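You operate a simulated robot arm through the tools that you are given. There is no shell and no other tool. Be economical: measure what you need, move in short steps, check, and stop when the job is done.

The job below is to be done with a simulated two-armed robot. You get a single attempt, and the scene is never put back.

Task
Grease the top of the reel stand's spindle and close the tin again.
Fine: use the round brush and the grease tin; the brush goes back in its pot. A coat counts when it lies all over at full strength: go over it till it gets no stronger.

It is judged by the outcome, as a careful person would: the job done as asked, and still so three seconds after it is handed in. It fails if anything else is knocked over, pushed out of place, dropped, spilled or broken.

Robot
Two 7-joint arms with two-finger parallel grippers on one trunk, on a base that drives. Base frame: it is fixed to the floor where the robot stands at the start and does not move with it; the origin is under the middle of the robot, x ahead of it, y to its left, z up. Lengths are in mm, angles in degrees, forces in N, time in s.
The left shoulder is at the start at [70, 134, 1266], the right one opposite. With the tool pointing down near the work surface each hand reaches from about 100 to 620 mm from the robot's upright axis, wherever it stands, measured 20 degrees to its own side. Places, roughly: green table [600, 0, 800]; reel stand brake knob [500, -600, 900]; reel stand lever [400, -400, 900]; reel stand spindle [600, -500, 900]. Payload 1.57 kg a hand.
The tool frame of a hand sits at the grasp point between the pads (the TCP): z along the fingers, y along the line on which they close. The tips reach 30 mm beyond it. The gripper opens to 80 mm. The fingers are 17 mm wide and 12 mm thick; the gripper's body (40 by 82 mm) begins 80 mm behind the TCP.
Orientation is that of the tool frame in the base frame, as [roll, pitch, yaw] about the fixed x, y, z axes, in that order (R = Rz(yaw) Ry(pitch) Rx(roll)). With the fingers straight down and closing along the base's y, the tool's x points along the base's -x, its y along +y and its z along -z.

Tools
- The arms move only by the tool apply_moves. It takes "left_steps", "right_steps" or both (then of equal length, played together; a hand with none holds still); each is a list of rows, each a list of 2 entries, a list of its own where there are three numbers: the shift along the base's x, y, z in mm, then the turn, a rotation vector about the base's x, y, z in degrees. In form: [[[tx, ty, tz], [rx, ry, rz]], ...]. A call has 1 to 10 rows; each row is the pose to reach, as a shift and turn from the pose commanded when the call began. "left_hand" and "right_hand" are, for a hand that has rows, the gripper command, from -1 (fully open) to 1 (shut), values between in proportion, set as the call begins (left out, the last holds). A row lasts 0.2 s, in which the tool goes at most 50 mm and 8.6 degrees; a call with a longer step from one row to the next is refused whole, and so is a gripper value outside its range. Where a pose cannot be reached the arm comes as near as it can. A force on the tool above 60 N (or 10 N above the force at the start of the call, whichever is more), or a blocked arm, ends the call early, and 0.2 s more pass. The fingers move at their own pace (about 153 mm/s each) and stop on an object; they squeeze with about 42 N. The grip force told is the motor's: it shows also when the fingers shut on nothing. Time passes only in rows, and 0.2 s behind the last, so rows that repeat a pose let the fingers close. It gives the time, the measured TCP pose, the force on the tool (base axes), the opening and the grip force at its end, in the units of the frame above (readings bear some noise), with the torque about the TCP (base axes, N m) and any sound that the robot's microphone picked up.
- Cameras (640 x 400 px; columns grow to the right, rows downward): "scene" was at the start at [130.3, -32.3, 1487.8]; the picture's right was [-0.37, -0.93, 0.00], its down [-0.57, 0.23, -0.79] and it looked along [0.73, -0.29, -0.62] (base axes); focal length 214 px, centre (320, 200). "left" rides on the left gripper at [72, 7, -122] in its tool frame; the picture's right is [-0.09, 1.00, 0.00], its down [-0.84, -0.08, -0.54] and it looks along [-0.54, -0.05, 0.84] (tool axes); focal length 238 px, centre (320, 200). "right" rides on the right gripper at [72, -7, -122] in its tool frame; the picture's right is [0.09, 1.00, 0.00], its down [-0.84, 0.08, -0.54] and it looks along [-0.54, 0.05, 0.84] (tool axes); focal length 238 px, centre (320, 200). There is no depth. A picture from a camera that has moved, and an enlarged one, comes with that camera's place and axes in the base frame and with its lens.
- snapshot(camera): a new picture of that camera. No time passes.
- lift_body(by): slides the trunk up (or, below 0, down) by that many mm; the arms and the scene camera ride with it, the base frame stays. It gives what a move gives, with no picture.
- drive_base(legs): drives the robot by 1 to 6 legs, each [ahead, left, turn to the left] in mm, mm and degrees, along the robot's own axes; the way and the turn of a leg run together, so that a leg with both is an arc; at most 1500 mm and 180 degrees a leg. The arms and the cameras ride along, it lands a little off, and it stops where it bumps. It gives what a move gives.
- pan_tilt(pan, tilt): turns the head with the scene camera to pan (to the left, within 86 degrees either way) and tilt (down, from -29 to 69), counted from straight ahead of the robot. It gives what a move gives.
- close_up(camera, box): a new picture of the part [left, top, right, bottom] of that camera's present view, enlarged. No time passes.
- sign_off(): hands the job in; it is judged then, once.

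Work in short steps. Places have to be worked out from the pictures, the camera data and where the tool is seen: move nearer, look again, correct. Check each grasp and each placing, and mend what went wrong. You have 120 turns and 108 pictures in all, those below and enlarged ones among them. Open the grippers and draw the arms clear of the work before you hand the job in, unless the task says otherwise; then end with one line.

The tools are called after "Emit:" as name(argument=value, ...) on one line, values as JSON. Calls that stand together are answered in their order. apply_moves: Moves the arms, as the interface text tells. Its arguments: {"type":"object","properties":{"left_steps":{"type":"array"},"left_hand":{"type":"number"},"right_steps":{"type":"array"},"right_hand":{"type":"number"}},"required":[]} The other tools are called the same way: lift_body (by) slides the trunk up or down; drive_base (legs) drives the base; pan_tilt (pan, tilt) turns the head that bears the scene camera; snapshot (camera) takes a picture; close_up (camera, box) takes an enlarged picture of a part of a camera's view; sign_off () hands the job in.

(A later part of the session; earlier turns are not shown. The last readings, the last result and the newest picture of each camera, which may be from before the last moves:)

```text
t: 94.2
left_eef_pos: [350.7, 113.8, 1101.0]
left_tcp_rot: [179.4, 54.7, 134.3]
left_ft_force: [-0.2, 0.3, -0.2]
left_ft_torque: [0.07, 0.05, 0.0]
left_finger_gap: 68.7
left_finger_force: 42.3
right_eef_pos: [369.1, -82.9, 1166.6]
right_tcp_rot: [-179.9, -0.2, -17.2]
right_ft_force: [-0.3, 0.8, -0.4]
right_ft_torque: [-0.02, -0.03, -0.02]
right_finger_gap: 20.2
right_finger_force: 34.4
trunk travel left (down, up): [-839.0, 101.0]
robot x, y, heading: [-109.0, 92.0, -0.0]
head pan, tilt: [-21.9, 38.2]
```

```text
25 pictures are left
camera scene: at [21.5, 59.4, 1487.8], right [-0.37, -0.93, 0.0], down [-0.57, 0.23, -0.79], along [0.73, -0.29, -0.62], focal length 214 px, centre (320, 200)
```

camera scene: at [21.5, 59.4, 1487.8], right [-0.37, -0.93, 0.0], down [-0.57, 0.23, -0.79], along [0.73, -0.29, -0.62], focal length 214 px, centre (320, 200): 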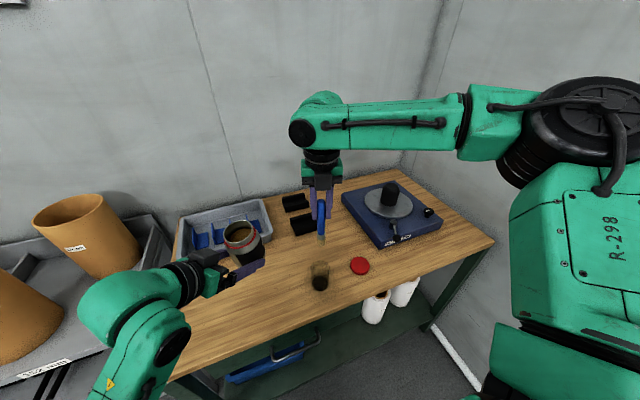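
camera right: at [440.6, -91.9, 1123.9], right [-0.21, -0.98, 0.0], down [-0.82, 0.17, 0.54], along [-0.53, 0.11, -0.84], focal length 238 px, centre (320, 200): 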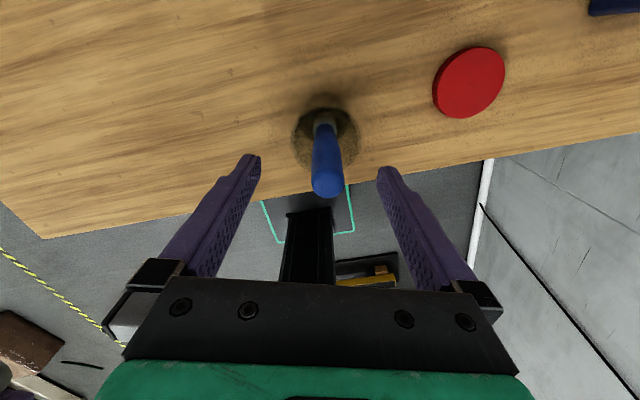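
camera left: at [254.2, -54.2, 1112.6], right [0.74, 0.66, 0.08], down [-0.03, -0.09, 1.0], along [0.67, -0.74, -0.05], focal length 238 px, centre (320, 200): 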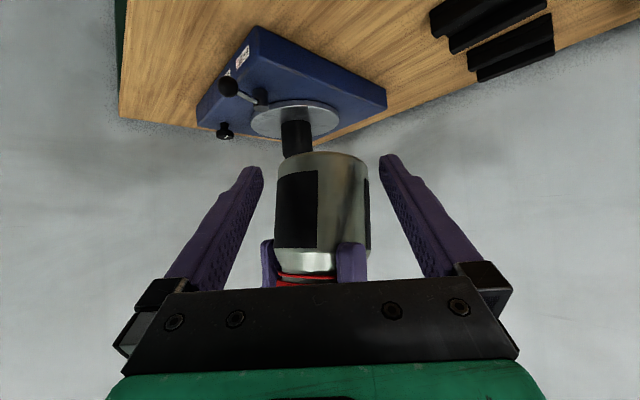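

Brush is out, pot undisturbed. Zoom to measure how far the bristles reach below the TCP and see the tin.

Emit:
close_up(camera="scene", box=[190, 160, 390, 285])

```text
3.20 times, centred on (290, 222) of scene
camera zoom: at [21.5, 59.4, 1487.8], right [-0.37, -0.93, 0.0], down [-0.57, 0.23, -0.79], along [0.73, -0.29, -0.62], focal length 686 px, centre (416, 128)
```

zoom: 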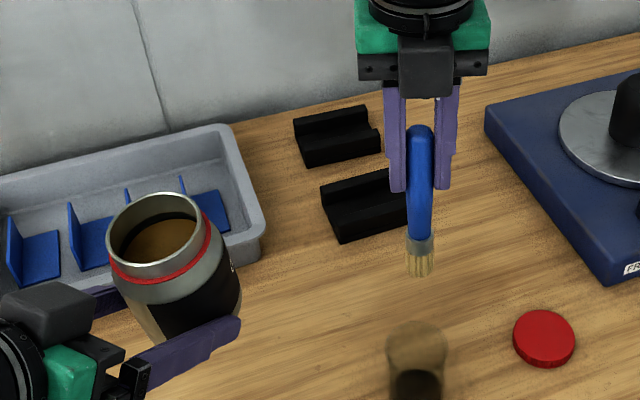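

Bristle tip is ~131 mm below the TCP. I raise the brush, then drive so that the spindle comes within the right arm's reach, with the open tin kept level in the left hand.

Emit:
apply_moves(right_steps=[[[0, -20, 40], [0, 0, 0]], [[0, -40, 80], [0, 0, 0]], [[5, -60, 110], [0, 0, 0]], [[10, -80, 135], [0, 0, 0]], [[15, -100, 145], [0, 0, 0]]])

Emit:
drive_base(legs=[[0, -326, 0], [125, 0, 0]])

Emit:
snapshot(camera="scene")

```text
t: 95.3
left_eef_pos: [352.6, 112.5, 1101.7]
left_tcp_rot: [179.5, 54.8, 134.3]
left_ft_force: [1.1, -0.1, 0.3]
left_ft_torque: [0.06, 0.05, 0.01]
left_finger_gap: 68.4
left_finger_force: 42.5
right_eef_pos: [384.2, -183.7, 1313.7]
right_tcp_rot: [-179.7, -0.2, -17.1]
right_ft_force: [0.0, 0.8, -1.3]
right_ft_torque: [0.02, -0.01, 0.0]
right_finger_gap: 20.3
right_finger_force: 33.3
trunk travel left (down, up): [-839.0, 101.0]
robot x, y, heading: [-108.5, 90.2, -0.1]
head pan, tilt: [-21.9, 38.2]
```

```text
t: 98.4
left_eef_pos: [472.1, -213.3, 1101.4]
left_tcp_rot: [179.2, 54.9, 134.2]
left_ft_force: [0.2, 0.9, -4.5]
left_ft_torque: [0.07, 0.06, 0.0]
left_finger_gap: 68.6
left_finger_force: 42.2
right_eef_pos: [505.3, -509.3, 1314.0]
right_tcp_rot: [-179.8, -0.3, -17.3]
right_ft_force: [0.0, -1.1, -0.2]
right_ft_torque: [0.0, -0.01, 0.0]
right_finger_gap: 20.4
right_finger_force: 33.7
trunk travel left (down, up): [-839.0, 101.0]
robot x, y, heading: [11.5, -236.6, 0.2]
head pan, tilt: [-21.9, 38.2]
```

```text
23 pictures are left
camera scene: at [142.0, -268.2, 1488.0], right [-0.37, -0.93, 0.0], down [-0.57, 0.23, -0.79], along [0.73, -0.29, -0.62], focal length 214 px, centre (320, 200)
```

scene: 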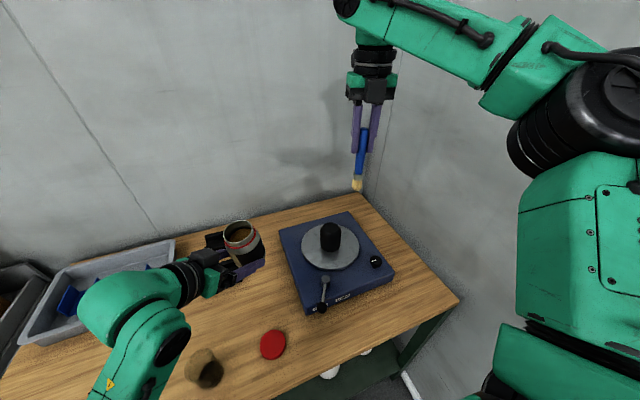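

Now I bring the tin across under the right hand's working spot, raise the brush a bit, then look down to aim the dip.

Emit:
apply_moves(left_steps=[[[2, -30, 0], [0, 0, 0]], [[4, -65, 0], [0, 0, 0]], [[7, -100, 0], [0, 0, 0]], [[10, -135, 0], [0, 0, 0]], [[13, -170, 0], [0, 0, 0]], [[13, -200, 0], [0, 0, 0]], [[13, -200, 0], [0, 0, 0]]], right_steps=[[[0, 0, 15], [0, 0, 0]], [[0, 0, 25], [0, 0, 0]], [[0, 0, 25], [0, 0, 0]], [[0, 0, 25], [0, 0, 0]], [[0, 20, 25], [0, 0, 0]], [[0, 50, 25], [0, 0, 0]], [[-3, 83, 25], [0, 0, 0]]])

Emit:
snapshot(camera="right")

Emit:
close_up(camera="scene", box=[260, 110, 420, 260])

```text
t: 100.0
left_eef_pos: [488.6, -412.7, 1101.2]
left_tcp_rot: [179.5, 54.8, 134.2]
left_ft_force: [-0.1, 0.1, -3.4]
left_ft_torque: [0.08, 0.06, -0.01]
left_finger_gap: 68.4
left_finger_force: 42.5
right_eef_pos: [497.1, -429.1, 1332.0]
right_tcp_rot: [-179.9, -0.4, -17.3]
right_ft_force: [0.1, 0.4, -0.5]
right_ft_torque: [-0.04, -0.02, -0.02]
right_finger_gap: 20.2
right_finger_force: 34.0
right hand out of reach, approached as far as the arm can: row 6, 7
trunk travel left (down, up): [-839.0, 101.0]
robot x, y, heading: [16.4, -234.3, 0.1]
head pan, tilt: [-21.9, 38.2]
```

```text
22 pictures are left
camera right: at [568.0, -444.6, 1453.3], right [-0.21, -0.98, 0.0], down [-0.83, 0.17, 0.54], along [-0.52, 0.11, -0.84], focal length 238 px, centre (320, 200)
```

right: 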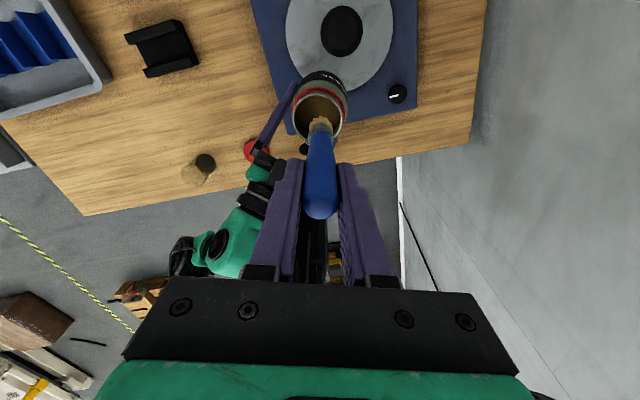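

```text
2.67 times, centred on (340, 185) of scene
camera zoom: at [144.9, -266.1, 1487.8], right [-0.37, -0.93, 0.0], down [-0.57, 0.23, -0.79], along [0.73, -0.29, -0.62], focal length 572 px, centre (267, 240)
```

zoom: 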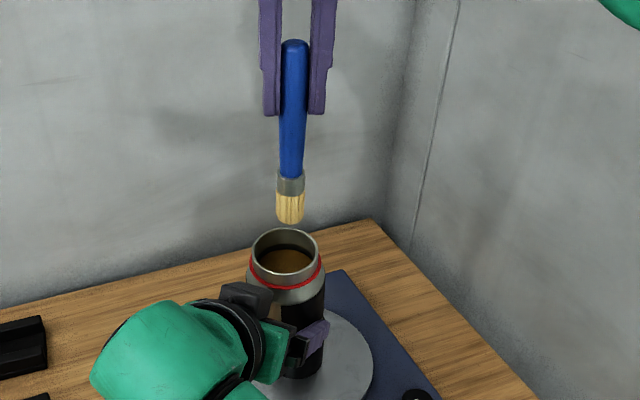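

Brush tip is ~4.5 mm short in x of the mouth centre. Shift and lower into the grease (tip to ~1130), hold, swirl gently, and lift.

Emit:
apply_moves(right_steps=[[[4, 1, 0], [0, 0, 0]], [[4, 1, -25], [0, 0, 0]], [[4, 1, -45], [0, 0, 0]], [[4, 1, -60], [0, 0, 0]], [[4, 1, -70], [0, 0, 0]]])

Emit:
close_up(camera="scene", box=[260, 110, 420, 260])

```text
t: 101.2
left_eef_pos: [487.6, -412.8, 1094.4]
left_tcp_rot: [179.5, 53.6, 134.5]
left_ft_force: [4.5, -3.1, -36.2]
left_ft_torque: [0.9, 1.09, 0.02]
left_finger_gap: 68.4
left_finger_force: 41.9
right_eef_pos: [501.3, -430.0, 1264.1]
right_tcp_rot: [-179.6, -0.6, -17.0]
right_ft_force: [-5.0, 3.5, 32.6]
right_ft_torque: [0.28, 0.27, 0.02]
right_finger_gap: 20.4
right_finger_force: 34.2
right hand out of reach, approached as far as the arm can: row 1
trunk travel left (down, up): [-839.0, 101.0]
robot x, y, heading: [15.1, -237.2, 0.2]
head pan, tilt: [-21.9, 38.2]
```

```text
2.67 times, centred on (340, 185) of scene
camera zoom: at [145.5, -267.8, 1487.7], right [-0.37, -0.93, 0.0], down [-0.57, 0.23, -0.79], along [0.73, -0.29, -0.62], focal length 572 px, centre (267, 240)
```

zoom: 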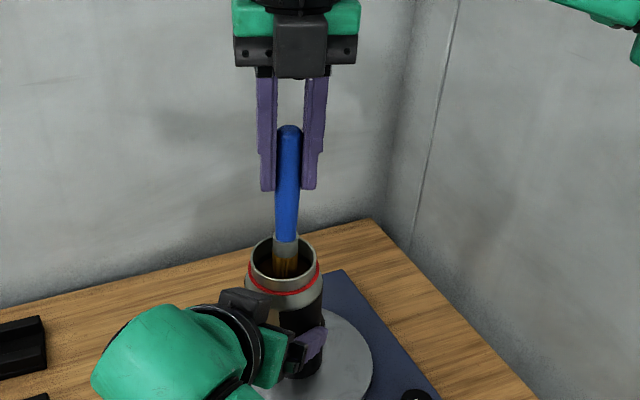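

Contact with 33 N – that's enough (grease surface is firm). Ease off and lift the brush out, then look at its load.

Emit:
apply_moves(right_steps=[[[0, 0, 6], [0, 0, 0]], [[0, 0, 6], [0, 0, 0]], [[0, 0, 30], [0, 0, 0]], [[0, 0, 60], [0, 0, 0]], [[0, 0, 75], [0, 0, 0]]])

Emit:
close_up(camera="scene", box=[260, 110, 420, 260])

```text
t: 102.4
left_eef_pos: [488.1, -414.5, 1100.6]
left_tcp_rot: [179.4, 54.8, 134.3]
left_ft_force: [-0.4, -0.3, -4.0]
left_ft_torque: [0.09, 0.09, 0.01]
left_finger_gap: 68.8
left_finger_force: 41.6
right_eef_pos: [497.9, -432.7, 1333.2]
right_tcp_rot: [-179.9, -0.1, -17.3]
right_ft_force: [-0.7, 0.9, 0.2]
right_ft_torque: [0.0, 0.01, -0.02]
right_finger_gap: 20.7
right_finger_force: 33.6
right hand out of reach, approached as far as the arm can: row 5
trunk travel left (down, up): [-839.0, 101.0]
robot x, y, heading: [14.8, -235.8, 0.1]
head pan, tilt: [-21.9, 38.2]
```

```text
2.67 times, centred on (340, 185) of scene
camera zoom: at [145.9, -268.7, 1487.6], right [-0.37, -0.93, 0.0], down [-0.57, 0.23, -0.79], along [0.73, -0.29, -0.62], focal length 572 px, centre (267, 240)
```

zoom: 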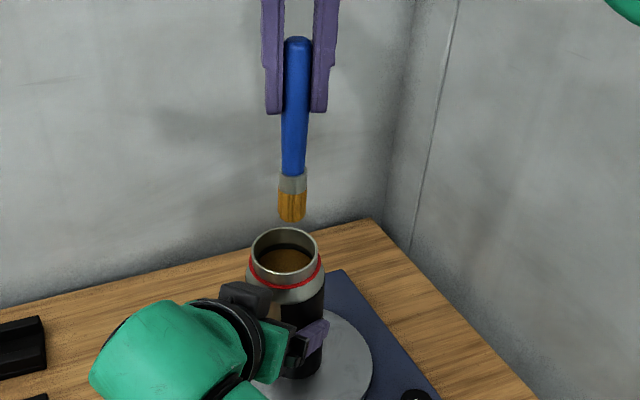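

Bristles are loaded. Move the tin back left and zoom on the spindle to place it precisely.

Emit:
apply_moves(left_steps=[[[-2, 30, 0], [0, 0, 0]], [[-4, 65, 0], [0, 0, 0]], [[-7, 100, 0], [0, 0, 0]], [[-10, 135, 0], [0, 0, 0]], [[-13, 170, 0], [0, 0, 0]], [[-13, 190, 0], [0, 0, 0]]])

Emit:
close_up(camera="scene", box=[270, 190, 390, 290])

Emit:
snapshot(camera="right")

```text
t: 103.8
left_eef_pos: [474.0, -222.5, 1102.6]
left_tcp_rot: [179.6, 54.6, 134.3]
left_ft_force: [0.3, -0.7, -3.5]
left_ft_torque: [0.08, 0.04, 0.0]
left_finger_gap: 68.5
left_finger_force: 42.4
right_eef_pos: [497.2, -430.7, 1333.3]
right_tcp_rot: [-179.8, -0.4, -17.2]
right_ft_force: [0.2, -0.4, -0.5]
right_ft_torque: [-0.03, 0.01, 0.0]
right_finger_gap: 20.1
right_finger_force: 34.3
trunk travel left (down, up): [-839.0, 101.0]
robot x, y, heading: [14.7, -236.7, -0.1]
head pan, tilt: [-21.9, 38.2]
```

```text
4.00 times, centred on (330, 240) of scene
camera zoom: at [145.1, -266.6, 1487.7], right [-0.37, -0.93, 0.0], down [-0.57, 0.23, -0.79], along [0.73, -0.29, -0.62], focal length 858 px, centre (280, 40)
```

zoom: 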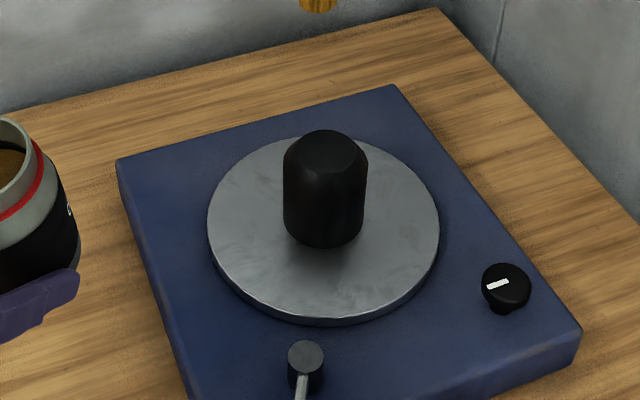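

```text
17 pictures are left
camera right: at [567.8, -446.5, 1454.6], right [-0.21, -0.98, 0.0], down [-0.83, 0.17, 0.54], along [-0.52, 0.11, -0.84], focal length 238 px, centre (320, 200)
```

right: 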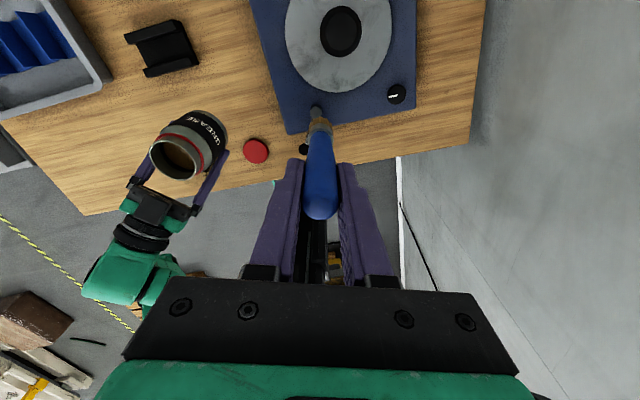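

Spindle top centre triangulates to (587, -483), z≈989, flat face ~47 mm across. Bring the loaded brush over it, ~20 mm above.

Emit:
apply_moves(right_steps=[[[15, -10, -20], [0, 0, 0]], [[30, -20, -50], [0, 0, 0]], [[46, -30, -85], [0, 0, 0]], [[62, -40, -120], [0, 0, 0]], [[78, -48, -155], [0, 0, 0]], [[88, -53, -188], [0, 0, 0]], [[88, -53, -188], [0, 0, 0]]])

Emit:
close_up(camera="scene", box=[290, 165, 370, 265])

```text
t: 105.4
left_eef_pos: [474.3, -222.5, 1101.6]
left_tcp_rot: [179.5, 54.7, 134.3]
left_ft_force: [-0.7, -0.2, -4.0]
left_ft_torque: [0.01, 0.09, -0.02]
left_finger_gap: 68.4
left_finger_force: 42.1
right_eef_pos: [582.9, -485.4, 1144.0]
right_tcp_rot: [-179.9, -0.2, -17.2]
right_ft_force: [0.3, -0.1, -1.0]
right_ft_torque: [0.05, 0.04, 0.01]
right_finger_gap: 20.1
right_finger_force: 33.9
trunk travel left (down, up): [-839.0, 101.0]
robot x, y, heading: [14.2, -232.0, 0.4]
head pan, tilt: [-21.9, 38.2]
```

```text
4.00 times, centred on (330, 215) of scene
camera zoom: at [144.8, -267.2, 1487.8], right [-0.37, -0.93, 0.0], down [-0.57, 0.23, -0.79], along [0.73, -0.29, -0.62], focal length 858 px, centre (280, 140)
```

zoom: 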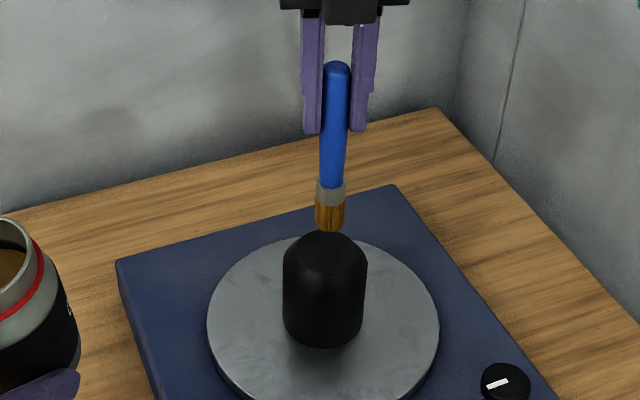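

Tip is at ~(585, -485, 1012). Shift (+2, +2) and lower to touch.

Emit:
apply_moves(right_steps=[[[2, 2, 0], [0, 0, 0]], [[2, 2, -12], [0, 0, 0]], [[2, 2, -20], [0, 0, 0]], [[2, 2, -23], [0, 0, 0]]])

```text
t: 106.4
left_eef_pos: [475.0, -222.7, 1101.4]
left_tcp_rot: [179.6, 54.7, 134.3]
left_ft_force: [-0.4, 0.2, -4.7]
left_ft_torque: [0.07, 0.06, -0.02]
left_finger_gap: 68.6
left_finger_force: 42.1
right_eef_pos: [584.2, -483.1, 1121.1]
right_tcp_rot: [-179.8, -0.3, -17.3]
right_ft_force: [-0.2, -0.3, -1.2]
right_ft_torque: [0.01, 0.01, 0.01]
right_finger_gap: 20.5
right_finger_force: 34.0
trunk travel left (down, up): [-839.0, 101.0]
robot x, y, heading: [14.3, -237.2, -0.0]
head pan, tilt: [-21.9, 38.2]
```

Emit:
apply_moves(right_steps=[[[0, 0, -2], [0, 0, 0]], [[0, 0, -4], [0, 0, 0]]])

Emit:
apply_moves(right_steps=[[[0, 0, -1.5], [0, 0, 0]], [[0, 0, -3], [0, 0, 0]]])

```text
t: 107.0
left_eef_pos: [472.1, -222.6, 1102.4]
left_tcp_rot: [179.5, 54.8, 134.3]
left_ft_force: [0.7, 0.3, -3.5]
left_ft_torque: [0.06, 0.04, 0.03]
left_finger_gap: 68.7
left_finger_force: 42.2
right_eef_pos: [583.2, -482.3, 1121.3]
right_tcp_rot: [-179.8, -0.7, -17.2]
right_ft_force: [2.5, -1.6, 12.4]
right_ft_torque: [-0.12, -0.22, 0.01]
right_finger_gap: 20.3
right_finger_force: 34.0
trunk travel left (down, up): [-839.0, 101.0]
robot x, y, heading: [12.5, -234.5, 0.1]
head pan, tilt: [-21.9, 38.2]
```

```text
t: 107.6
left_eef_pos: [470.8, -221.0, 1102.4]
left_tcp_rot: [179.4, 54.9, 134.2]
left_ft_force: [-0.6, -0.8, -3.4]
left_ft_torque: [0.07, 0.1, 0.01]
left_finger_gap: 68.7
left_finger_force: 41.6
right_eef_pos: [582.3, -480.9, 1121.0]
right_tcp_rot: [-179.7, -0.9, -17.3]
right_ft_force: [6.4, -3.0, 29.1]
right_ft_torque: [-0.25, -0.69, 0.02]
right_finger_gap: 20.4
right_finger_force: 34.1
right hand out of reach, approached as far as the arm can: row 1, 2
trunk travel left (down, up): [-839.0, 101.0]
robot x, y, heading: [15.5, -234.8, 0.1]
head pan, tilt: [-21.9, 38.2]
```

Contact at TCP z≈1120; 29 N is more than needed. Ease up 4 mm and paint: a circle of radius ~7 then ~14 mm.

Emit:
apply_moves(right_steps=[[[0, 0, 4], [0, 0, 0]], [[7, 0, 4], [0, 0, 0]], [[3.5, 6, 4], [0, 0, 0]], [[-3.5, 6, 4], [0, 0, 0]], [[-7, 0, 4], [0, 0, 0]], [[-3.5, -6, 4], [0, 0, 0]], [[3.5, -6, 4], [0, 0, 0]], [[7, 0, 4], [0, 0, 0]], [[14, 0, 4], [0, 0, 0]], [[12, 7, 4], [0, 0, 0]]])

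Emit:
apply_moves(right_steps=[[[-5, 5, 0], [0, 0, 0]], [[-12, 7, 0], [0, 0, 0]], [[-19, 5, 0], [0, 0, 0]], [[-24, 0, 0], [0, 0, 0]], [[-26, -7, 0], [0, 0, 0]], [[-24, -14, 0], [0, 0, 0]], [[-19, -19, 0], [0, 0, 0]], [[-12, -21, 0], [0, 0, 0]], [[-5, -19, 0], [0, 0, 0]], [[0, -14, 0], [0, 0, 0]]])

Emit:
close_up(camera="scene", box=[290, 190, 370, 250])

```text
t: 109.8
left_eef_pos: [473.5, -223.7, 1102.3]
left_tcp_rot: [179.5, 54.6, 134.3]
left_ft_force: [-0.4, 0.3, -3.5]
left_ft_torque: [0.04, 0.07, -0.02]
left_finger_gap: 68.7
left_finger_force: 42.2
right_eef_pos: [583.1, -483.4, 1119.6]
right_tcp_rot: [-179.8, -0.5, -17.2]
right_ft_force: [0.2, -1.4, 7.1]
right_ft_torque: [-0.25, -0.03, -0.02]
right_finger_gap: 20.1
right_finger_force: 34.1
right hand out of reach, approached as far as the arm can: row 2, 3, 8, 9, 10
trunk travel left (down, up): [-839.0, 101.0]
robot x, y, heading: [14.4, -238.2, 0.2]
head pan, tilt: [-21.9, 38.2]
```

```text
t: 112.0
left_eef_pos: [473.6, -222.7, 1100.8]
left_tcp_rot: [179.7, 54.8, 134.4]
left_ft_force: [-0.2, 0.2, -4.3]
left_ft_torque: [0.03, 0.08, -0.02]
left_finger_gap: 68.3
left_finger_force: 42.0
right_eef_pos: [584.9, -496.7, 1121.0]
right_tcp_rot: [-179.8, -0.2, -17.2]
right_ft_force: [0.2, -0.6, 0.1]
right_ft_torque: [-0.02, 0.03, 0.02]
right_finger_gap: 19.8
right_finger_force: 34.1
trunk travel left (down, up): [-839.0, 101.0]
robot x, y, heading: [13.1, -235.9, -0.1]
head pan, tilt: [-21.9, 38.2]
```

```text
6.67 times, centred on (330, 220) of scene
camera zoom: at [145.7, -267.0, 1487.7], right [-0.37, -0.93, 0.0], down [-0.57, 0.23, -0.79], along [0.73, -0.29, -0.62], focal length 1430 px, centre (253, 67)
```

zoom: 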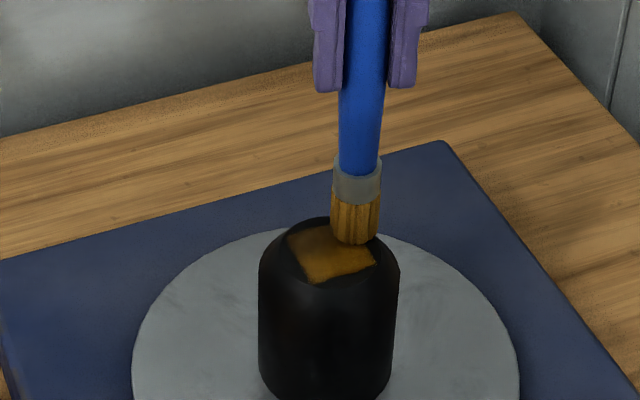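

Grease is going on, but the arm's forward limit (x≈584) leaves the far part bare. I raise the brush and turn the base left ~12° with a slight sidestep, which brings the spindle into better reach.

Emit:
apply_moves(right_steps=[[[0, 0, 30], [0, 0, 0]], [[0, 0, 70], [0, 0, 0]], [[0, 0, 100], [0, 0, 0]]])

Emit:
drive_base(legs=[[0, -40, 12]])

```text
t: 112.8
left_eef_pos: [473.5, -223.7, 1102.0]
left_tcp_rot: [179.4, 54.8, 134.2]
left_ft_force: [-0.6, -0.5, -4.0]
left_ft_torque: [0.11, 0.04, 0.03]
left_finger_gap: 68.6
left_finger_force: 42.0
right_eef_pos: [576.9, -495.7, 1219.8]
right_tcp_rot: [-179.8, -0.3, -17.1]
right_ft_force: [0.0, 0.0, -0.6]
right_ft_torque: [0.01, -0.04, 0.0]
right_finger_gap: 20.2
right_finger_force: 33.9
right hand out of reach, approached as far as the arm can: row 3
trunk travel left (down, up): [-839.0, 101.0]
robot x, y, heading: [15.2, -235.8, 0.0]
head pan, tilt: [-21.9, 38.2]
```

```text
t: 113.9
left_eef_pos: [464.8, -167.2, 1101.4]
left_tcp_rot: [179.5, 54.7, 146.5]
left_ft_force: [-0.2, 0.4, -3.6]
left_ft_torque: [0.03, 0.09, 0.01]
left_finger_gap: 68.6
left_finger_force: 41.9
right_eef_pos: [622.7, -411.9, 1219.5]
right_tcp_rot: [-179.7, -0.3, -5.0]
right_ft_force: [0.4, 0.2, -0.9]
right_ft_torque: [-0.01, -0.01, 0.02]
right_finger_gap: 20.4
right_finger_force: 33.7
trunk travel left (down, up): [-839.0, 101.0]
robot x, y, heading: [19.3, -274.1, 11.9]
head pan, tilt: [-21.9, 38.2]
```

Return over the spindle with the better reach, stopping just above contact.

Emit:
apply_moves(right_steps=[[[-10, -20, -10], [0, 0, 0]], [[-20, -40, -25], [0, 0, 0]], [[-30, -60, -45], [0, 0, 0]], [[-37.7, -72, -65], [0, 0, 0]], [[-37.7, -72, -90], [0, 0, 0]], [[-37.7, -72, -98], [0, 0, 0]], [[-37.7, -72, -100], [0, 0, 0]]])

Emit:
close_up(camera="scene", box=[330, 160, 450, 250])

```text
t: 115.5
left_eef_pos: [465.4, -166.5, 1100.9]
left_tcp_rot: [179.6, 54.6, 146.5]
left_ft_force: [-0.2, 0.3, -4.0]
left_ft_torque: [0.01, 0.05, 0.0]
left_finger_gap: 68.3
left_finger_force: 42.2
right_eef_pos: [584.7, -486.2, 1118.8]
right_tcp_rot: [-179.7, -0.3, -5.0]
right_ft_force: [0.1, -1.1, 5.2]
right_ft_torque: [-0.02, -0.06, -0.01]
right_finger_gap: 20.2
right_finger_force: 33.8
trunk travel left (down, up): [-839.0, 101.0]
robot x, y, heading: [19.1, -275.7, 12.1]
head pan, tilt: [-21.9, 38.2]
```

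```text
4.44 times, centred on (390, 205) of scene
camera zoom: at [152.5, -278.8, 1487.9], right [-0.17, -0.99, 0.0], down [-0.61, 0.1, -0.79], along [0.77, -0.13, -0.62], focal length 953 px, centre (9, 178)
```

zoom: 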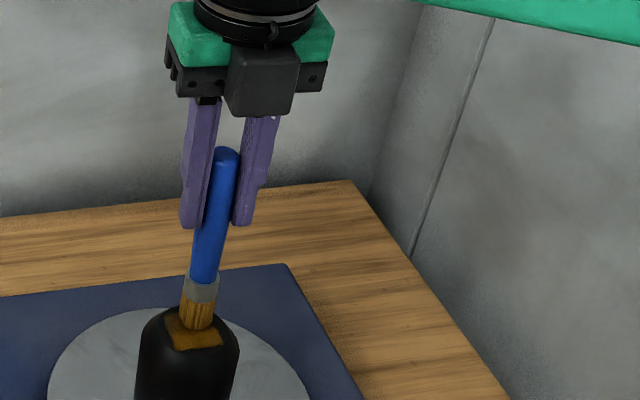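

Contact with 5 N over the centre. Paint circles of radius 8 and 16 mm at light pressure.

Emit:
apply_moves(right_steps=[[[8, 0, -1], [0, 0, 0]], [[0, 8, -1], [0, 0, 0]], [[-8, 0, -1], [0, 0, 0]], [[0, -8, -1], [0, 0, 0]], [[8, 0, -1], [0, 0, 0]], [[16, 0, -1], [0, 0, 0]], [[13, 9, -1], [0, 0, 0]], [[5, 15, -1], [0, 0, 0]], [[-5, 15, -1], [0, 0, 0]], [[-13, 9, -1], [0, 0, 0]]])

Emit:
apply_moves(right_steps=[[[-3, -9, 0], [0, 0, 0]], [[0, -18, 0], [0, 0, 0]], [[8, -24, 0], [0, 0, 0]], [[18, -24, 0], [0, 0, 0]], [[26, -18, 0], [0, 0, 0]], [[29, -9, 0], [0, 0, 0]], [[26, 0, 0], [0, 0, 0]], [[18, 6, 0], [0, 0, 0]], [[8, 6, 0], [0, 0, 0]], [[0, 0, 0], [0, 0, 0]]])

Emit:
apply_moves(right_steps=[[[-10, 0, 20], [0, 0, 0]], [[-10, 20, 60], [0, 0, 0]], [[-20, 50, 95], [0, 0, 0]]])

Emit:
close_up(camera="scene", box=[340, 210, 400, 260])

```text
t: 117.7
left_eef_pos: [463.8, -165.1, 1101.9]
left_tcp_rot: [179.6, 54.8, 146.4]
left_ft_force: [0.0, -0.5, -2.6]
left_ft_torque: [0.04, 0.08, -0.02]
left_finger_gap: 68.4
left_finger_force: 41.9
right_eef_pos: [571.6, -473.6, 1119.3]
right_tcp_rot: [-179.8, -0.6, -5.0]
right_ft_force: [6.1, 2.8, 17.2]
right_ft_torque: [0.33, -0.61, 0.03]
right_finger_gap: 20.5
right_finger_force: 34.0
trunk travel left (down, up): [-839.0, 101.0]
robot x, y, heading: [17.4, -274.5, 12.2]
head pan, tilt: [-21.9, 38.2]
```

```text
t: 119.9
left_eef_pos: [462.9, -164.8, 1101.0]
left_tcp_rot: [179.4, 54.8, 146.5]
left_ft_force: [-1.1, -0.3, -3.8]
left_ft_torque: [0.06, 0.04, -0.01]
left_finger_gap: 68.6
left_finger_force: 42.0
right_eef_pos: [569.7, -473.4, 1118.9]
right_tcp_rot: [-179.8, -0.3, -5.0]
right_ft_force: [1.0, 3.4, 8.4]
right_ft_torque: [0.27, -0.13, 0.01]
right_finger_gap: 20.6
right_finger_force: 33.7
trunk travel left (down, up): [-839.0, 101.0]
robot x, y, heading: [22.0, -276.3, 12.2]
head pan, tilt: [-21.9, 38.2]
```

```text
t: 120.7
left_eef_pos: [465.0, -165.2, 1101.4]
left_tcp_rot: [179.7, 54.8, 146.6]
left_ft_force: [0.3, 0.5, -3.6]
left_ft_torque: [0.02, 0.04, 0.01]
left_finger_gap: 68.4
left_finger_force: 42.3
right_eef_pos: [549.9, -425.5, 1213.6]
right_tcp_rot: [180.0, -0.3, -5.0]
right_ft_force: [-1.0, -0.8, -0.8]
right_ft_torque: [-0.03, -0.02, 0.0]
right_finger_gap: 20.3
right_finger_force: 33.8
trunk travel left (down, up): [-839.0, 101.0]
robot x, y, heading: [17.6, -278.3, 12.2]
head pan, tilt: [-21.9, 38.2]
```

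```text
8.00 times, centred on (370, 235) of scene
camera zoom: at [152.5, -276.2, 1487.7], right [-0.17, -0.99, 0.0], down [-0.61, 0.1, -0.79], along [0.77, -0.13, -0.62], focal length 1716 px, centre (-80, -80)
```

zoom: 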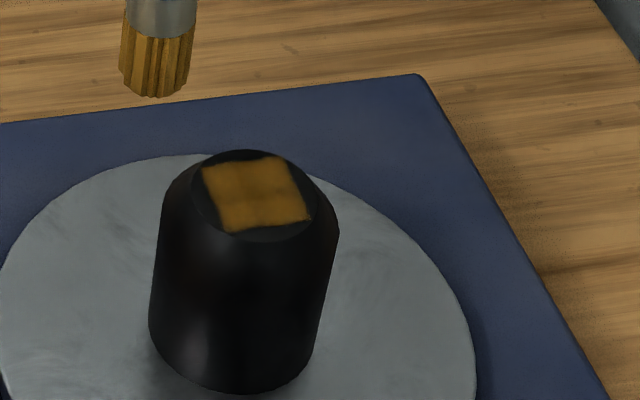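

The painted area (a square patch on top) is covered. I go over it again with a cross-hatch to bring it to full strength and see whether it gets any stronger.

Emit:
apply_moves(right_steps=[[[12, -20, -30], [0, 0, 0]], [[24, -45, -65], [0, 0, 0]], [[20, -70, -90], [0, 0, 0]], [[20, -70, -96], [0, 0, 0]], [[48, -70, -96], [0, 0, 0]], [[48, -62, -96], [0, 0, 0]], [[20, -62, -96], [0, 0, 0]], [[20, -54, -96], [0, 0, 0]], [[48, -54, -96], [0, 0, 0]], [[48, -46, -96], [0, 0, 0]]])

Emit:
apply_moves(right_steps=[[[-28, 0, 0], [0, 0, 0]], [[-28, -24, 0], [0, 0, 0]], [[-19, -24, 0], [0, 0, 0]], [[-19, 0, 0], [0, 0, 0]], [[-10, 0, 0], [0, 0, 0]], [[-10, -24, 0], [0, 0, 0]], [[0, -24, 0], [0, 0, 0]], [[0, 0, 0], [0, 0, 0]], [[-14, -12, 0], [0, 0, 0]], [[-28, -12, 0], [0, 0, 0]]])

Emit:
apply_moves(right_steps=[[[-10, 0, 20], [0, 0, 0]], [[-10, 20, 60], [0, 0, 0]], [[-20, 40, 95], [0, 0, 0]]])

Emit:
close_up(camera="scene", box=[340, 210, 400, 260])

```text
t: 122.9
left_eef_pos: [463.2, -168.4, 1102.9]
left_tcp_rot: [179.2, 54.8, 146.3]
left_ft_force: [0.5, -0.3, -4.1]
left_ft_torque: [0.04, 0.08, 0.04]
left_finger_gap: 68.6
left_finger_force: 41.8
right_eef_pos: [599.1, -474.5, 1118.1]
right_tcp_rot: [-179.7, -0.8, -5.0]
right_ft_force: [2.6, -2.8, 17.8]
right_ft_torque: [-0.35, -0.31, -0.01]
right_finger_gap: 20.6
right_finger_force: 33.9
trunk travel left (down, up): [-839.0, 101.0]
robot x, y, heading: [19.9, -275.0, 12.1]
head pan, tilt: [-21.9, 38.2]
```

```text
t: 125.1
left_eef_pos: [463.8, -167.0, 1102.4]
left_tcp_rot: [179.4, 54.8, 146.5]
left_ft_force: [-0.4, 0.0, -3.1]
left_ft_torque: [0.05, 0.08, -0.03]
left_finger_gap: 68.4
left_finger_force: 42.1
right_eef_pos: [570.9, -484.7, 1118.3]
right_tcp_rot: [-179.8, -0.5, -5.0]
right_ft_force: [1.4, 0.2, 8.6]
right_ft_torque: [0.05, -0.19, 0.03]
right_finger_gap: 20.4
right_finger_force: 33.8
trunk travel left (down, up): [-839.0, 101.0]
robot x, y, heading: [18.4, -278.0, 12.2]
head pan, tilt: [-21.9, 38.2]
```

```text
t: 125.9
left_eef_pos: [464.1, -165.4, 1101.3]
left_tcp_rot: [179.7, 54.7, 146.6]
left_ft_force: [0.5, -0.1, -3.9]
left_ft_torque: [0.03, 0.04, 0.0]
left_finger_gap: 68.5
left_finger_force: 42.0
right_eef_pos: [549.3, -441.8, 1210.2]
right_tcp_rot: [179.9, -0.3, -5.1]
right_ft_force: [-0.5, 0.0, 0.2]
right_ft_torque: [0.03, -0.01, -0.03]
right_finger_gap: 20.1
right_finger_force: 33.7
trunk travel left (down, up): [-839.0, 101.0]
robot x, y, heading: [19.2, -274.4, 12.3]
head pan, tilt: [-21.9, 38.2]
```

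```text
8.00 times, centred on (370, 235) of scene
camera zoom: at [152.9, -276.6, 1487.7], right [-0.17, -0.99, 0.0], down [-0.61, 0.1, -0.79], along [0.77, -0.13, -0.62], focal length 1716 px, centre (-80, -80)
```

zoom: 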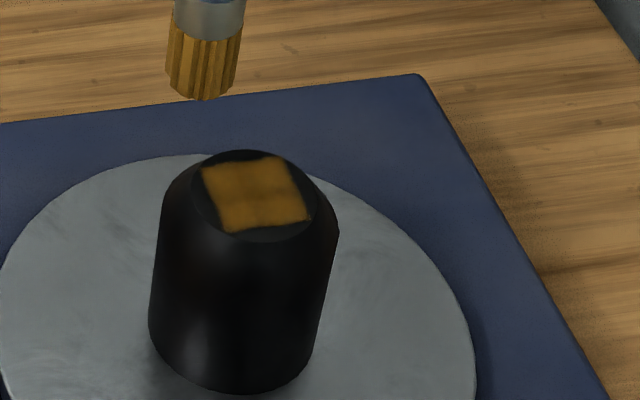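

Nearly unchanged. One more pass, wider, to strengthen the edges, then compare.

Emit:
apply_moves(right_steps=[[[14, -10, -35], [0, 0, 0]], [[20, -25, -70], [0, 0, 0]], [[17, -55, -92], [0, 0, 0]], [[17, -60, -94], [0, 0, 0]], [[36, -62, -94], [0, 0, 0]], [[54, -60, -94], [0, 0, 0]], [[55, -41, -94], [0, 0, 0]], [[54, -23, -94], [0, 0, 0]], [[36, -22, -94], [0, 0, 0]], [[17, -23, -94], [0, 0, 0]]])

Emit:
apply_moves(right_steps=[[[0, -18, 0], [0, 0, 0]], [[0, -37, 0], [0, 0, 0]], [[18, -38, 0], [0, 0, 0]], [[37, -37, 0], [0, 0, 0]], [[37, -12, 0], [0, 0, 0]], [[10, -12, 0], [0, 0, 0]], [[10, -24, 0], [0, 0, 0]], [[28, -24, 0], [0, 0, 0]], [[28, -12, 0], [0, 0, 0]], [[10, -18, 0], [0, 0, 0]]])

Emit:
apply_moves(right_steps=[[[-10, 0, 20], [0, 0, 0]], [[-20, 20, 60], [0, 0, 0]], [[-40, 40, 95], [0, 0, 0]]])

Emit:
close_up(camera="scene", box=[340, 210, 400, 260])

```text
t: 128.1
left_eef_pos: [464.8, -168.2, 1101.1]
left_tcp_rot: [179.4, 54.7, 146.4]
left_ft_force: [-0.3, -0.7, -3.9]
left_ft_torque: [0.08, 0.07, 0.01]
left_finger_gap: 68.6
left_finger_force: 42.0
right_eef_pos: [568.7, -466.1, 1118.9]
right_tcp_rot: [-179.8, -0.3, -5.1]
right_ft_force: [0.1, 0.3, -0.6]
right_ft_torque: [0.01, 0.01, 0.0]
right_finger_gap: 20.5
right_finger_force: 34.1
trunk travel left (down, up): [-839.0, 101.0]
robot x, y, heading: [21.7, -275.2, 12.1]
head pan, tilt: [-21.9, 38.2]
```

```text
t: 130.3
left_eef_pos: [464.1, -166.5, 1102.3]
left_tcp_rot: [179.4, 54.6, 146.4]
left_ft_force: [0.6, -0.2, -3.6]
left_ft_torque: [0.08, 0.07, -0.01]
left_finger_gap: 68.7
left_finger_force: 41.8
right_eef_pos: [576.1, -486.0, 1118.4]
right_tcp_rot: [-179.8, -0.3, -5.1]
right_ft_force: [0.8, 0.4, 2.2]
right_ft_torque: [0.07, -0.08, -0.04]
right_finger_gap: 20.1
right_finger_force: 34.2
trunk travel left (down, up): [-839.0, 101.0]
robot x, y, heading: [19.8, -278.5, 12.3]
head pan, tilt: [-21.9, 38.2]
```

```text
t: 131.1
left_eef_pos: [465.4, -165.9, 1101.0]
left_tcp_rot: [179.5, 54.8, 146.4]
left_ft_force: [0.2, 0.2, -2.5]
left_ft_torque: [0.06, 0.08, 0.01]
left_finger_gap: 68.6
left_finger_force: 41.2
right_eef_pos: [539.8, -441.4, 1214.5]
right_tcp_rot: [-179.9, -0.4, -5.0]
right_ft_force: [-0.3, -0.1, -1.1]
right_ft_torque: [0.02, 0.02, -0.01]
right_finger_gap: 20.2
right_finger_force: 34.1
trunk travel left (down, up): [-839.0, 101.0]
robot x, y, heading: [14.7, -268.1, 12.2]
head pan, tilt: [-21.9, 38.2]
```

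```text
8.00 times, centred on (370, 235) of scene
camera zoom: at [151.8, -277.3, 1487.8], right [-0.17, -0.99, 0.0], down [-0.61, 0.1, -0.79], along [0.77, -0.13, -0.62], focal length 1716 px, centre (-80, -80)
```

zoom: 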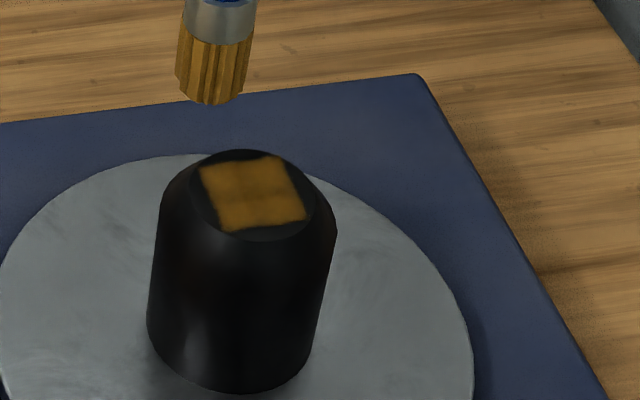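

The coat looks uniform and no stronger than before, so it's at full strength. Now return the brush: raise, drive back to where I took it.

Emit:
apply_moves(right_steps=[[[0, 10, 40], [0, 0, 0]], [[0, 20, 70], [0, 0, 0]]])

Emit:
drive_base(legs=[[0, 0, -12.2], [-126, 0, 0], [0, 366, 0]])

```text
t: 131.7
left_eef_pos: [464.5, -164.5, 1102.0]
left_tcp_rot: [179.5, 54.9, 146.5]
left_ft_force: [-0.3, 0.8, -3.4]
left_ft_torque: [0.04, 0.09, -0.01]
left_finger_gap: 68.5
left_finger_force: 41.7
right_eef_pos: [540.7, -422.0, 1284.0]
right_tcp_rot: [-179.9, -0.4, -5.0]
right_ft_force: [0.5, 0.5, -1.3]
right_ft_torque: [-0.02, 0.0, 0.0]
right_finger_gap: 20.3
right_finger_force: 34.0
trunk travel left (down, up): [-839.0, 101.0]
robot x, y, heading: [15.9, -276.0, 12.4]
head pan, tilt: [-21.9, 38.2]
```

```text
t: 135.7
left_eef_pos: [353.7, 88.0, 1101.5]
left_tcp_rot: [179.5, 54.6, 134.2]
left_ft_force: [0.4, 0.2, -3.1]
left_ft_torque: [0.08, 0.08, 0.01]
left_finger_gap: 68.4
left_finger_force: 41.9
right_eef_pos: [373.3, -181.0, 1281.2]
right_tcp_rot: [-179.7, -0.3, -17.3]
right_ft_force: [0.5, -0.2, -0.9]
right_ft_torque: [0.05, 0.0, -0.01]
right_finger_gap: 20.2
right_finger_force: 33.9
trunk travel left (down, up): [-839.0, 101.0]
robot x, y, heading: [-106.2, 80.6, 0.1]
head pan, tilt: [-21.9, 38.2]
```

Move the brush over the pot, still above it, and look.

Emit:
apply_moves(right_steps=[[[-1, 20, 0], [0, 0, 0]], [[-1, 45, 0], [0, 0, 0]], [[-2, 70, -30], [0, 0, 0]], [[-3, 90, -70], [0, 0, 0]], [[-3.3, 100.5, -110], [0, 0, 0]], [[-3.3, 100.5, -140], [0, 0, 0]], [[-3.3, 100.5, -160], [0, 0, 0]]])

Emit:
snapshot(camera="right")

Emit:
close_up(camera="scene", box=[270, 210, 370, 310])

```text
t: 137.3
left_eef_pos: [353.9, 88.7, 1102.0]
left_tcp_rot: [179.7, 54.5, 134.4]
left_ft_force: [0.5, -0.4, -3.6]
left_ft_torque: [0.06, 0.02, -0.01]
left_finger_gap: 68.5
left_finger_force: 41.1
right_eef_pos: [368.8, -79.2, 1121.9]
right_tcp_rot: [-179.9, -0.4, -17.3]
right_ft_force: [0.5, -0.2, 0.4]
right_ft_torque: [0.0, 0.01, -0.04]
right_finger_gap: 20.5
right_finger_force: 34.3
trunk travel left (down, up): [-839.0, 101.0]
robot x, y, heading: [-106.4, 77.2, -0.1]
head pan, tilt: [-21.9, 38.2]
```

```text
10 pictures are left
camera right: at [440.0, -95.3, 1243.9], right [-0.21, -0.98, 0.0], down [-0.83, 0.17, 0.54], along [-0.52, 0.11, -0.84], focal length 238 px, centre (320, 200)
```

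right: 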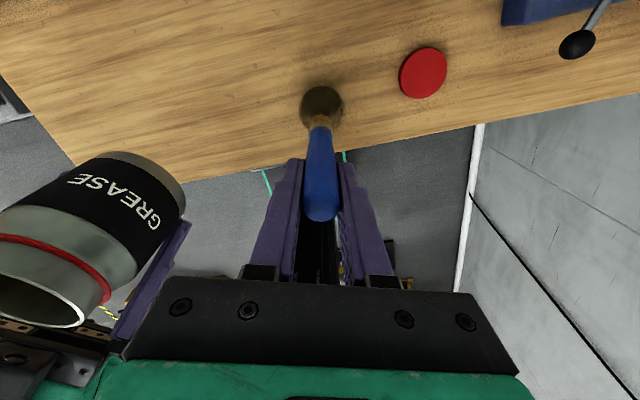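

```text
4.00 times, centred on (320, 260) of scene
camera zoom: at [24.9, 45.1, 1487.7], right [-0.37, -0.93, 0.0], down [-0.57, 0.23, -0.79], along [0.73, -0.29, -0.62], focal length 858 px, centre (320, -40)
```

zoom: 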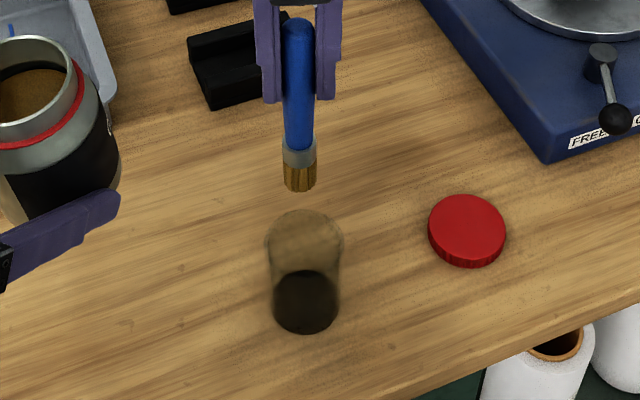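

Pot centre is at (371, -80.5); brush tip nearly above it. Shift (-2, -1) and lower into the pot to the height it was taken from.

Emit:
apply_moves(right_steps=[[[-2, -1, -15], [0, 0, 0]], [[-2, -1, -45], [0, 0, 0]], [[-2, -1, -80], [0, 0, 0]], [[-2, -1, -110], [0, 0, 0]], [[-2, -1, -128], [0, 0, 0]], [[-2, -1, -135], [0, 0, 0]]])

```text
t: 138.7
left_eef_pos: [353.3, 89.4, 1101.3]
left_tcp_rot: [179.6, 54.6, 134.3]
left_ft_force: [-0.1, 0.6, -3.4]
left_ft_torque: [0.07, 0.07, -0.01]
left_finger_gap: 68.5
left_finger_force: 41.4
right_eef_pos: [366.9, -80.7, 987.2]
right_tcp_rot: [-179.7, -0.3, -17.4]
right_ft_force: [-0.2, -0.5, -0.1]
right_ft_torque: [0.0, -0.01, 0.02]
right_finger_gap: 20.4
right_finger_force: 33.6
trunk travel left (down, up): [-839.0, 101.0]
robot x, y, heading: [-105.1, 78.5, -0.2]
head pan, tilt: [-21.9, 38.2]
```

Down 3 mm more to the pickup height, then open and rise.

Emit:
apply_moves(right_steps=[[[0, 0, -2], [0, 0, 0]], [[0, 0, -4], [0, 0, 0]]])

Emit:
apply_moves(right_steps=[[[0, 0, 0], [0, 0, 0]], [[0, 0, 0], [0, 0, 0]], [[0, 0, 25], [0, 0, 0]], [[0, 0, 65], [0, 0, 0]], [[0, 0, 105], [0, 0, 0]], [[0, 0, 145], [0, 0, 0]]], right_hand=-1)

Emit:
snapshot(camera="right")

```text
t: 139.3
left_eef_pos: [353.6, 90.3, 1101.8]
left_tcp_rot: [179.6, 54.7, 134.3]
left_ft_force: [0.1, 0.4, -3.1]
left_ft_torque: [0.06, 0.08, 0.02]
left_finger_gap: 68.2
left_finger_force: 42.4
right_eef_pos: [368.2, -80.1, 983.9]
right_tcp_rot: [-179.8, -0.3, -17.3]
right_ft_force: [-0.3, -0.1, -0.7]
right_ft_torque: [0.0, 0.01, 0.0]
right_finger_gap: 20.4
right_finger_force: 34.3
trunk travel left (down, up): [-839.0, 101.0]
robot x, y, heading: [-104.5, 79.1, -0.0]
head pan, tilt: [-21.9, 38.2]
```

```text
t: 140.7
left_eef_pos: [352.5, 90.3, 1101.8]
left_tcp_rot: [179.6, 54.7, 134.3]
left_ft_force: [-0.6, -0.6, -3.9]
left_ft_torque: [0.06, 0.05, 0.01]
left_finger_gap: 68.4
left_finger_force: 42.2
right_eef_pos: [367.8, -77.9, 1129.4]
right_tcp_rot: [-179.9, -0.2, -17.4]
right_ft_force: [-0.7, 0.2, -0.5]
right_ft_torque: [-0.02, -0.03, -0.02]
right_finger_gap: 80.1
right_finger_force: 0.0
trunk travel left (down, up): [-839.0, 101.0]
robot x, y, heading: [-103.3, 75.2, -0.1]
head pan, tilt: [-21.9, 38.2]
```

```text
8 pictures are left
camera right: at [438.8, -94.0, 1250.4], right [-0.21, -0.98, 0.0], down [-0.82, 0.17, 0.54], along [-0.53, 0.11, -0.84], focal length 238 px, centre (320, 200)
```

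right: 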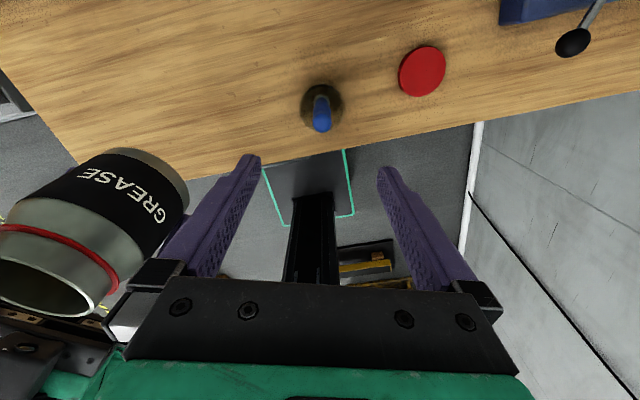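

Brush is back upright in its pot. The lid is at about (+11.5, -152) from the right TCP; move over it and down.

Emit:
apply_moves(right_steps=[[[3, -40, 0], [0, 0, 0]], [[6, -80, 0], [0, 0, 0]], [[9, -120, -10], [0, 0, 0]], [[11.5, -152, -45], [0, 0, 0]], [[11.5, -152, -90], [0, 0, 0]], [[11.5, -152, -135], [0, 0, 0]], [[11.5, -152, -180], [0, 0, 0]], [[11.5, -152, -200], [0, 0, 0]]])

Emit:
snapshot(camera="right")

```text
t: 142.5
left_eef_pos: [353.9, 89.0, 1101.0]
left_tcp_rot: [179.6, 54.7, 134.3]
left_ft_force: [-0.3, -0.2, -3.2]
left_ft_torque: [0.04, 0.07, 0.03]
left_finger_gap: 68.5
left_finger_force: 42.1
right_eef_pos: [377.9, -230.7, 929.4]
right_tcp_rot: [-180.0, -0.4, -17.3]
right_ft_force: [1.1, 0.0, 0.3]
right_ft_torque: [0.01, -0.03, -0.01]
right_finger_gap: 79.9
right_finger_force: 0.0
trunk travel left (down, up): [-839.0, 101.0]
robot x, y, heading: [-104.7, 75.5, 0.1]
head pan, tilt: [-21.9, 38.2]
```

```text
7 pictures are left
camera right: at [448.5, -247.1, 1050.4], right [-0.21, -0.98, 0.0], down [-0.83, 0.17, 0.54], along [-0.53, 0.11, -0.84], focal length 238 px, centre (320, 200)
```

right: 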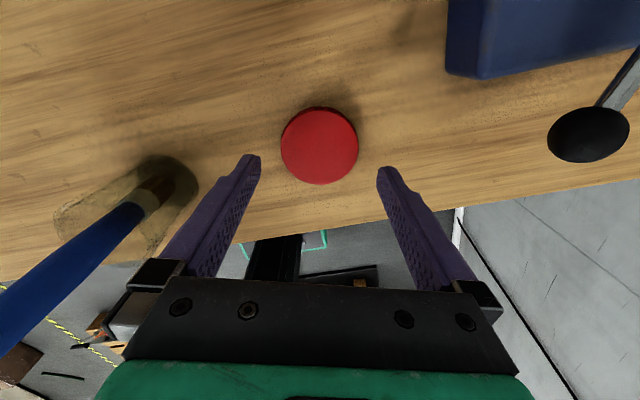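

Centre: shift (+5.5, -1.7), then descend to the pickup height (TCP z≈881).

Emit:
apply_moves(right_steps=[[[5.5, -1.7, -15], [0, 0, 0]], [[5.5, -1.7, -35], [0, 0, 0]], [[5.5, -1.7, -48], [0, 0, 0]]])

```text
t: 143.3
left_eef_pos: [351.5, 89.1, 1101.3]
left_tcp_rot: [179.5, 54.7, 134.2]
left_ft_force: [-0.6, -0.3, -3.0]
left_ft_torque: [0.04, 0.03, 0.0]
left_finger_gap: 68.5
left_finger_force: 41.8
right_eef_pos: [368.3, -234.6, 895.8]
right_tcp_rot: [-179.8, -0.4, -17.3]
right_ft_force: [-0.3, 0.2, 0.5]
right_ft_torque: [0.0, -0.04, 0.02]
right_finger_gap: 79.9
right_finger_force: 0.0
right hand out of reach, approached as far as the arm can: row 2, 3
trunk travel left (down, up): [-839.0, 101.0]
robot x, y, heading: [-109.9, 78.3, 0.1]
head pan, tilt: [-21.9, 38.2]
```

Arm limit again; go back up to where it's reachable and use the trunk for the last 40 mm.

Emit:
apply_moves(right_steps=[[[8, 1, 18], [0, 0, 0]], [[15, 2, 30], [0, 0, 0]], [[15, 2, 30], [0, 0, 0]]])

Emit:
lift_body(by=-40)

```text
t: 144.1
left_eef_pos: [353.7, 89.3, 1101.7]
left_tcp_rot: [179.6, 54.8, 134.3]
left_ft_force: [0.4, -0.2, -3.4]
left_ft_torque: [0.06, 0.05, 0.03]
left_finger_gap: 68.2
left_finger_force: 41.9
right_eef_pos: [384.3, -234.2, 925.9]
right_tcp_rot: [-179.9, -0.3, -17.3]
right_ft_force: [-0.3, 0.2, -0.3]
right_ft_torque: [0.03, 0.0, -0.04]
right_finger_gap: 80.3
right_finger_force: 0.1
trunk travel left (down, up): [-839.0, 101.0]
robot x, y, heading: [-107.9, 77.7, -0.1]
head pan, tilt: [-21.9, 38.2]
```

```text
t: 144.9
left_eef_pos: [351.6, 89.3, 1060.1]
left_tcp_rot: [179.4, 54.7, 134.2]
left_ft_force: [-0.1, 0.5, -3.6]
left_ft_torque: [0.06, 0.06, -0.04]
left_finger_gap: 68.7
left_finger_force: 42.1
right_eef_pos: [384.5, -233.5, 886.2]
right_tcp_rot: [-179.8, -0.3, -17.3]
right_ft_force: [0.4, 0.1, 0.1]
right_ft_torque: [0.01, 0.03, 0.01]
right_finger_gap: 80.0
right_finger_force: 0.1
trunk travel left (down, up): [-799.0, 141.0]
robot x, y, heading: [-106.3, 75.9, 0.1]
head pan, tilt: [-21.9, 38.2]
```

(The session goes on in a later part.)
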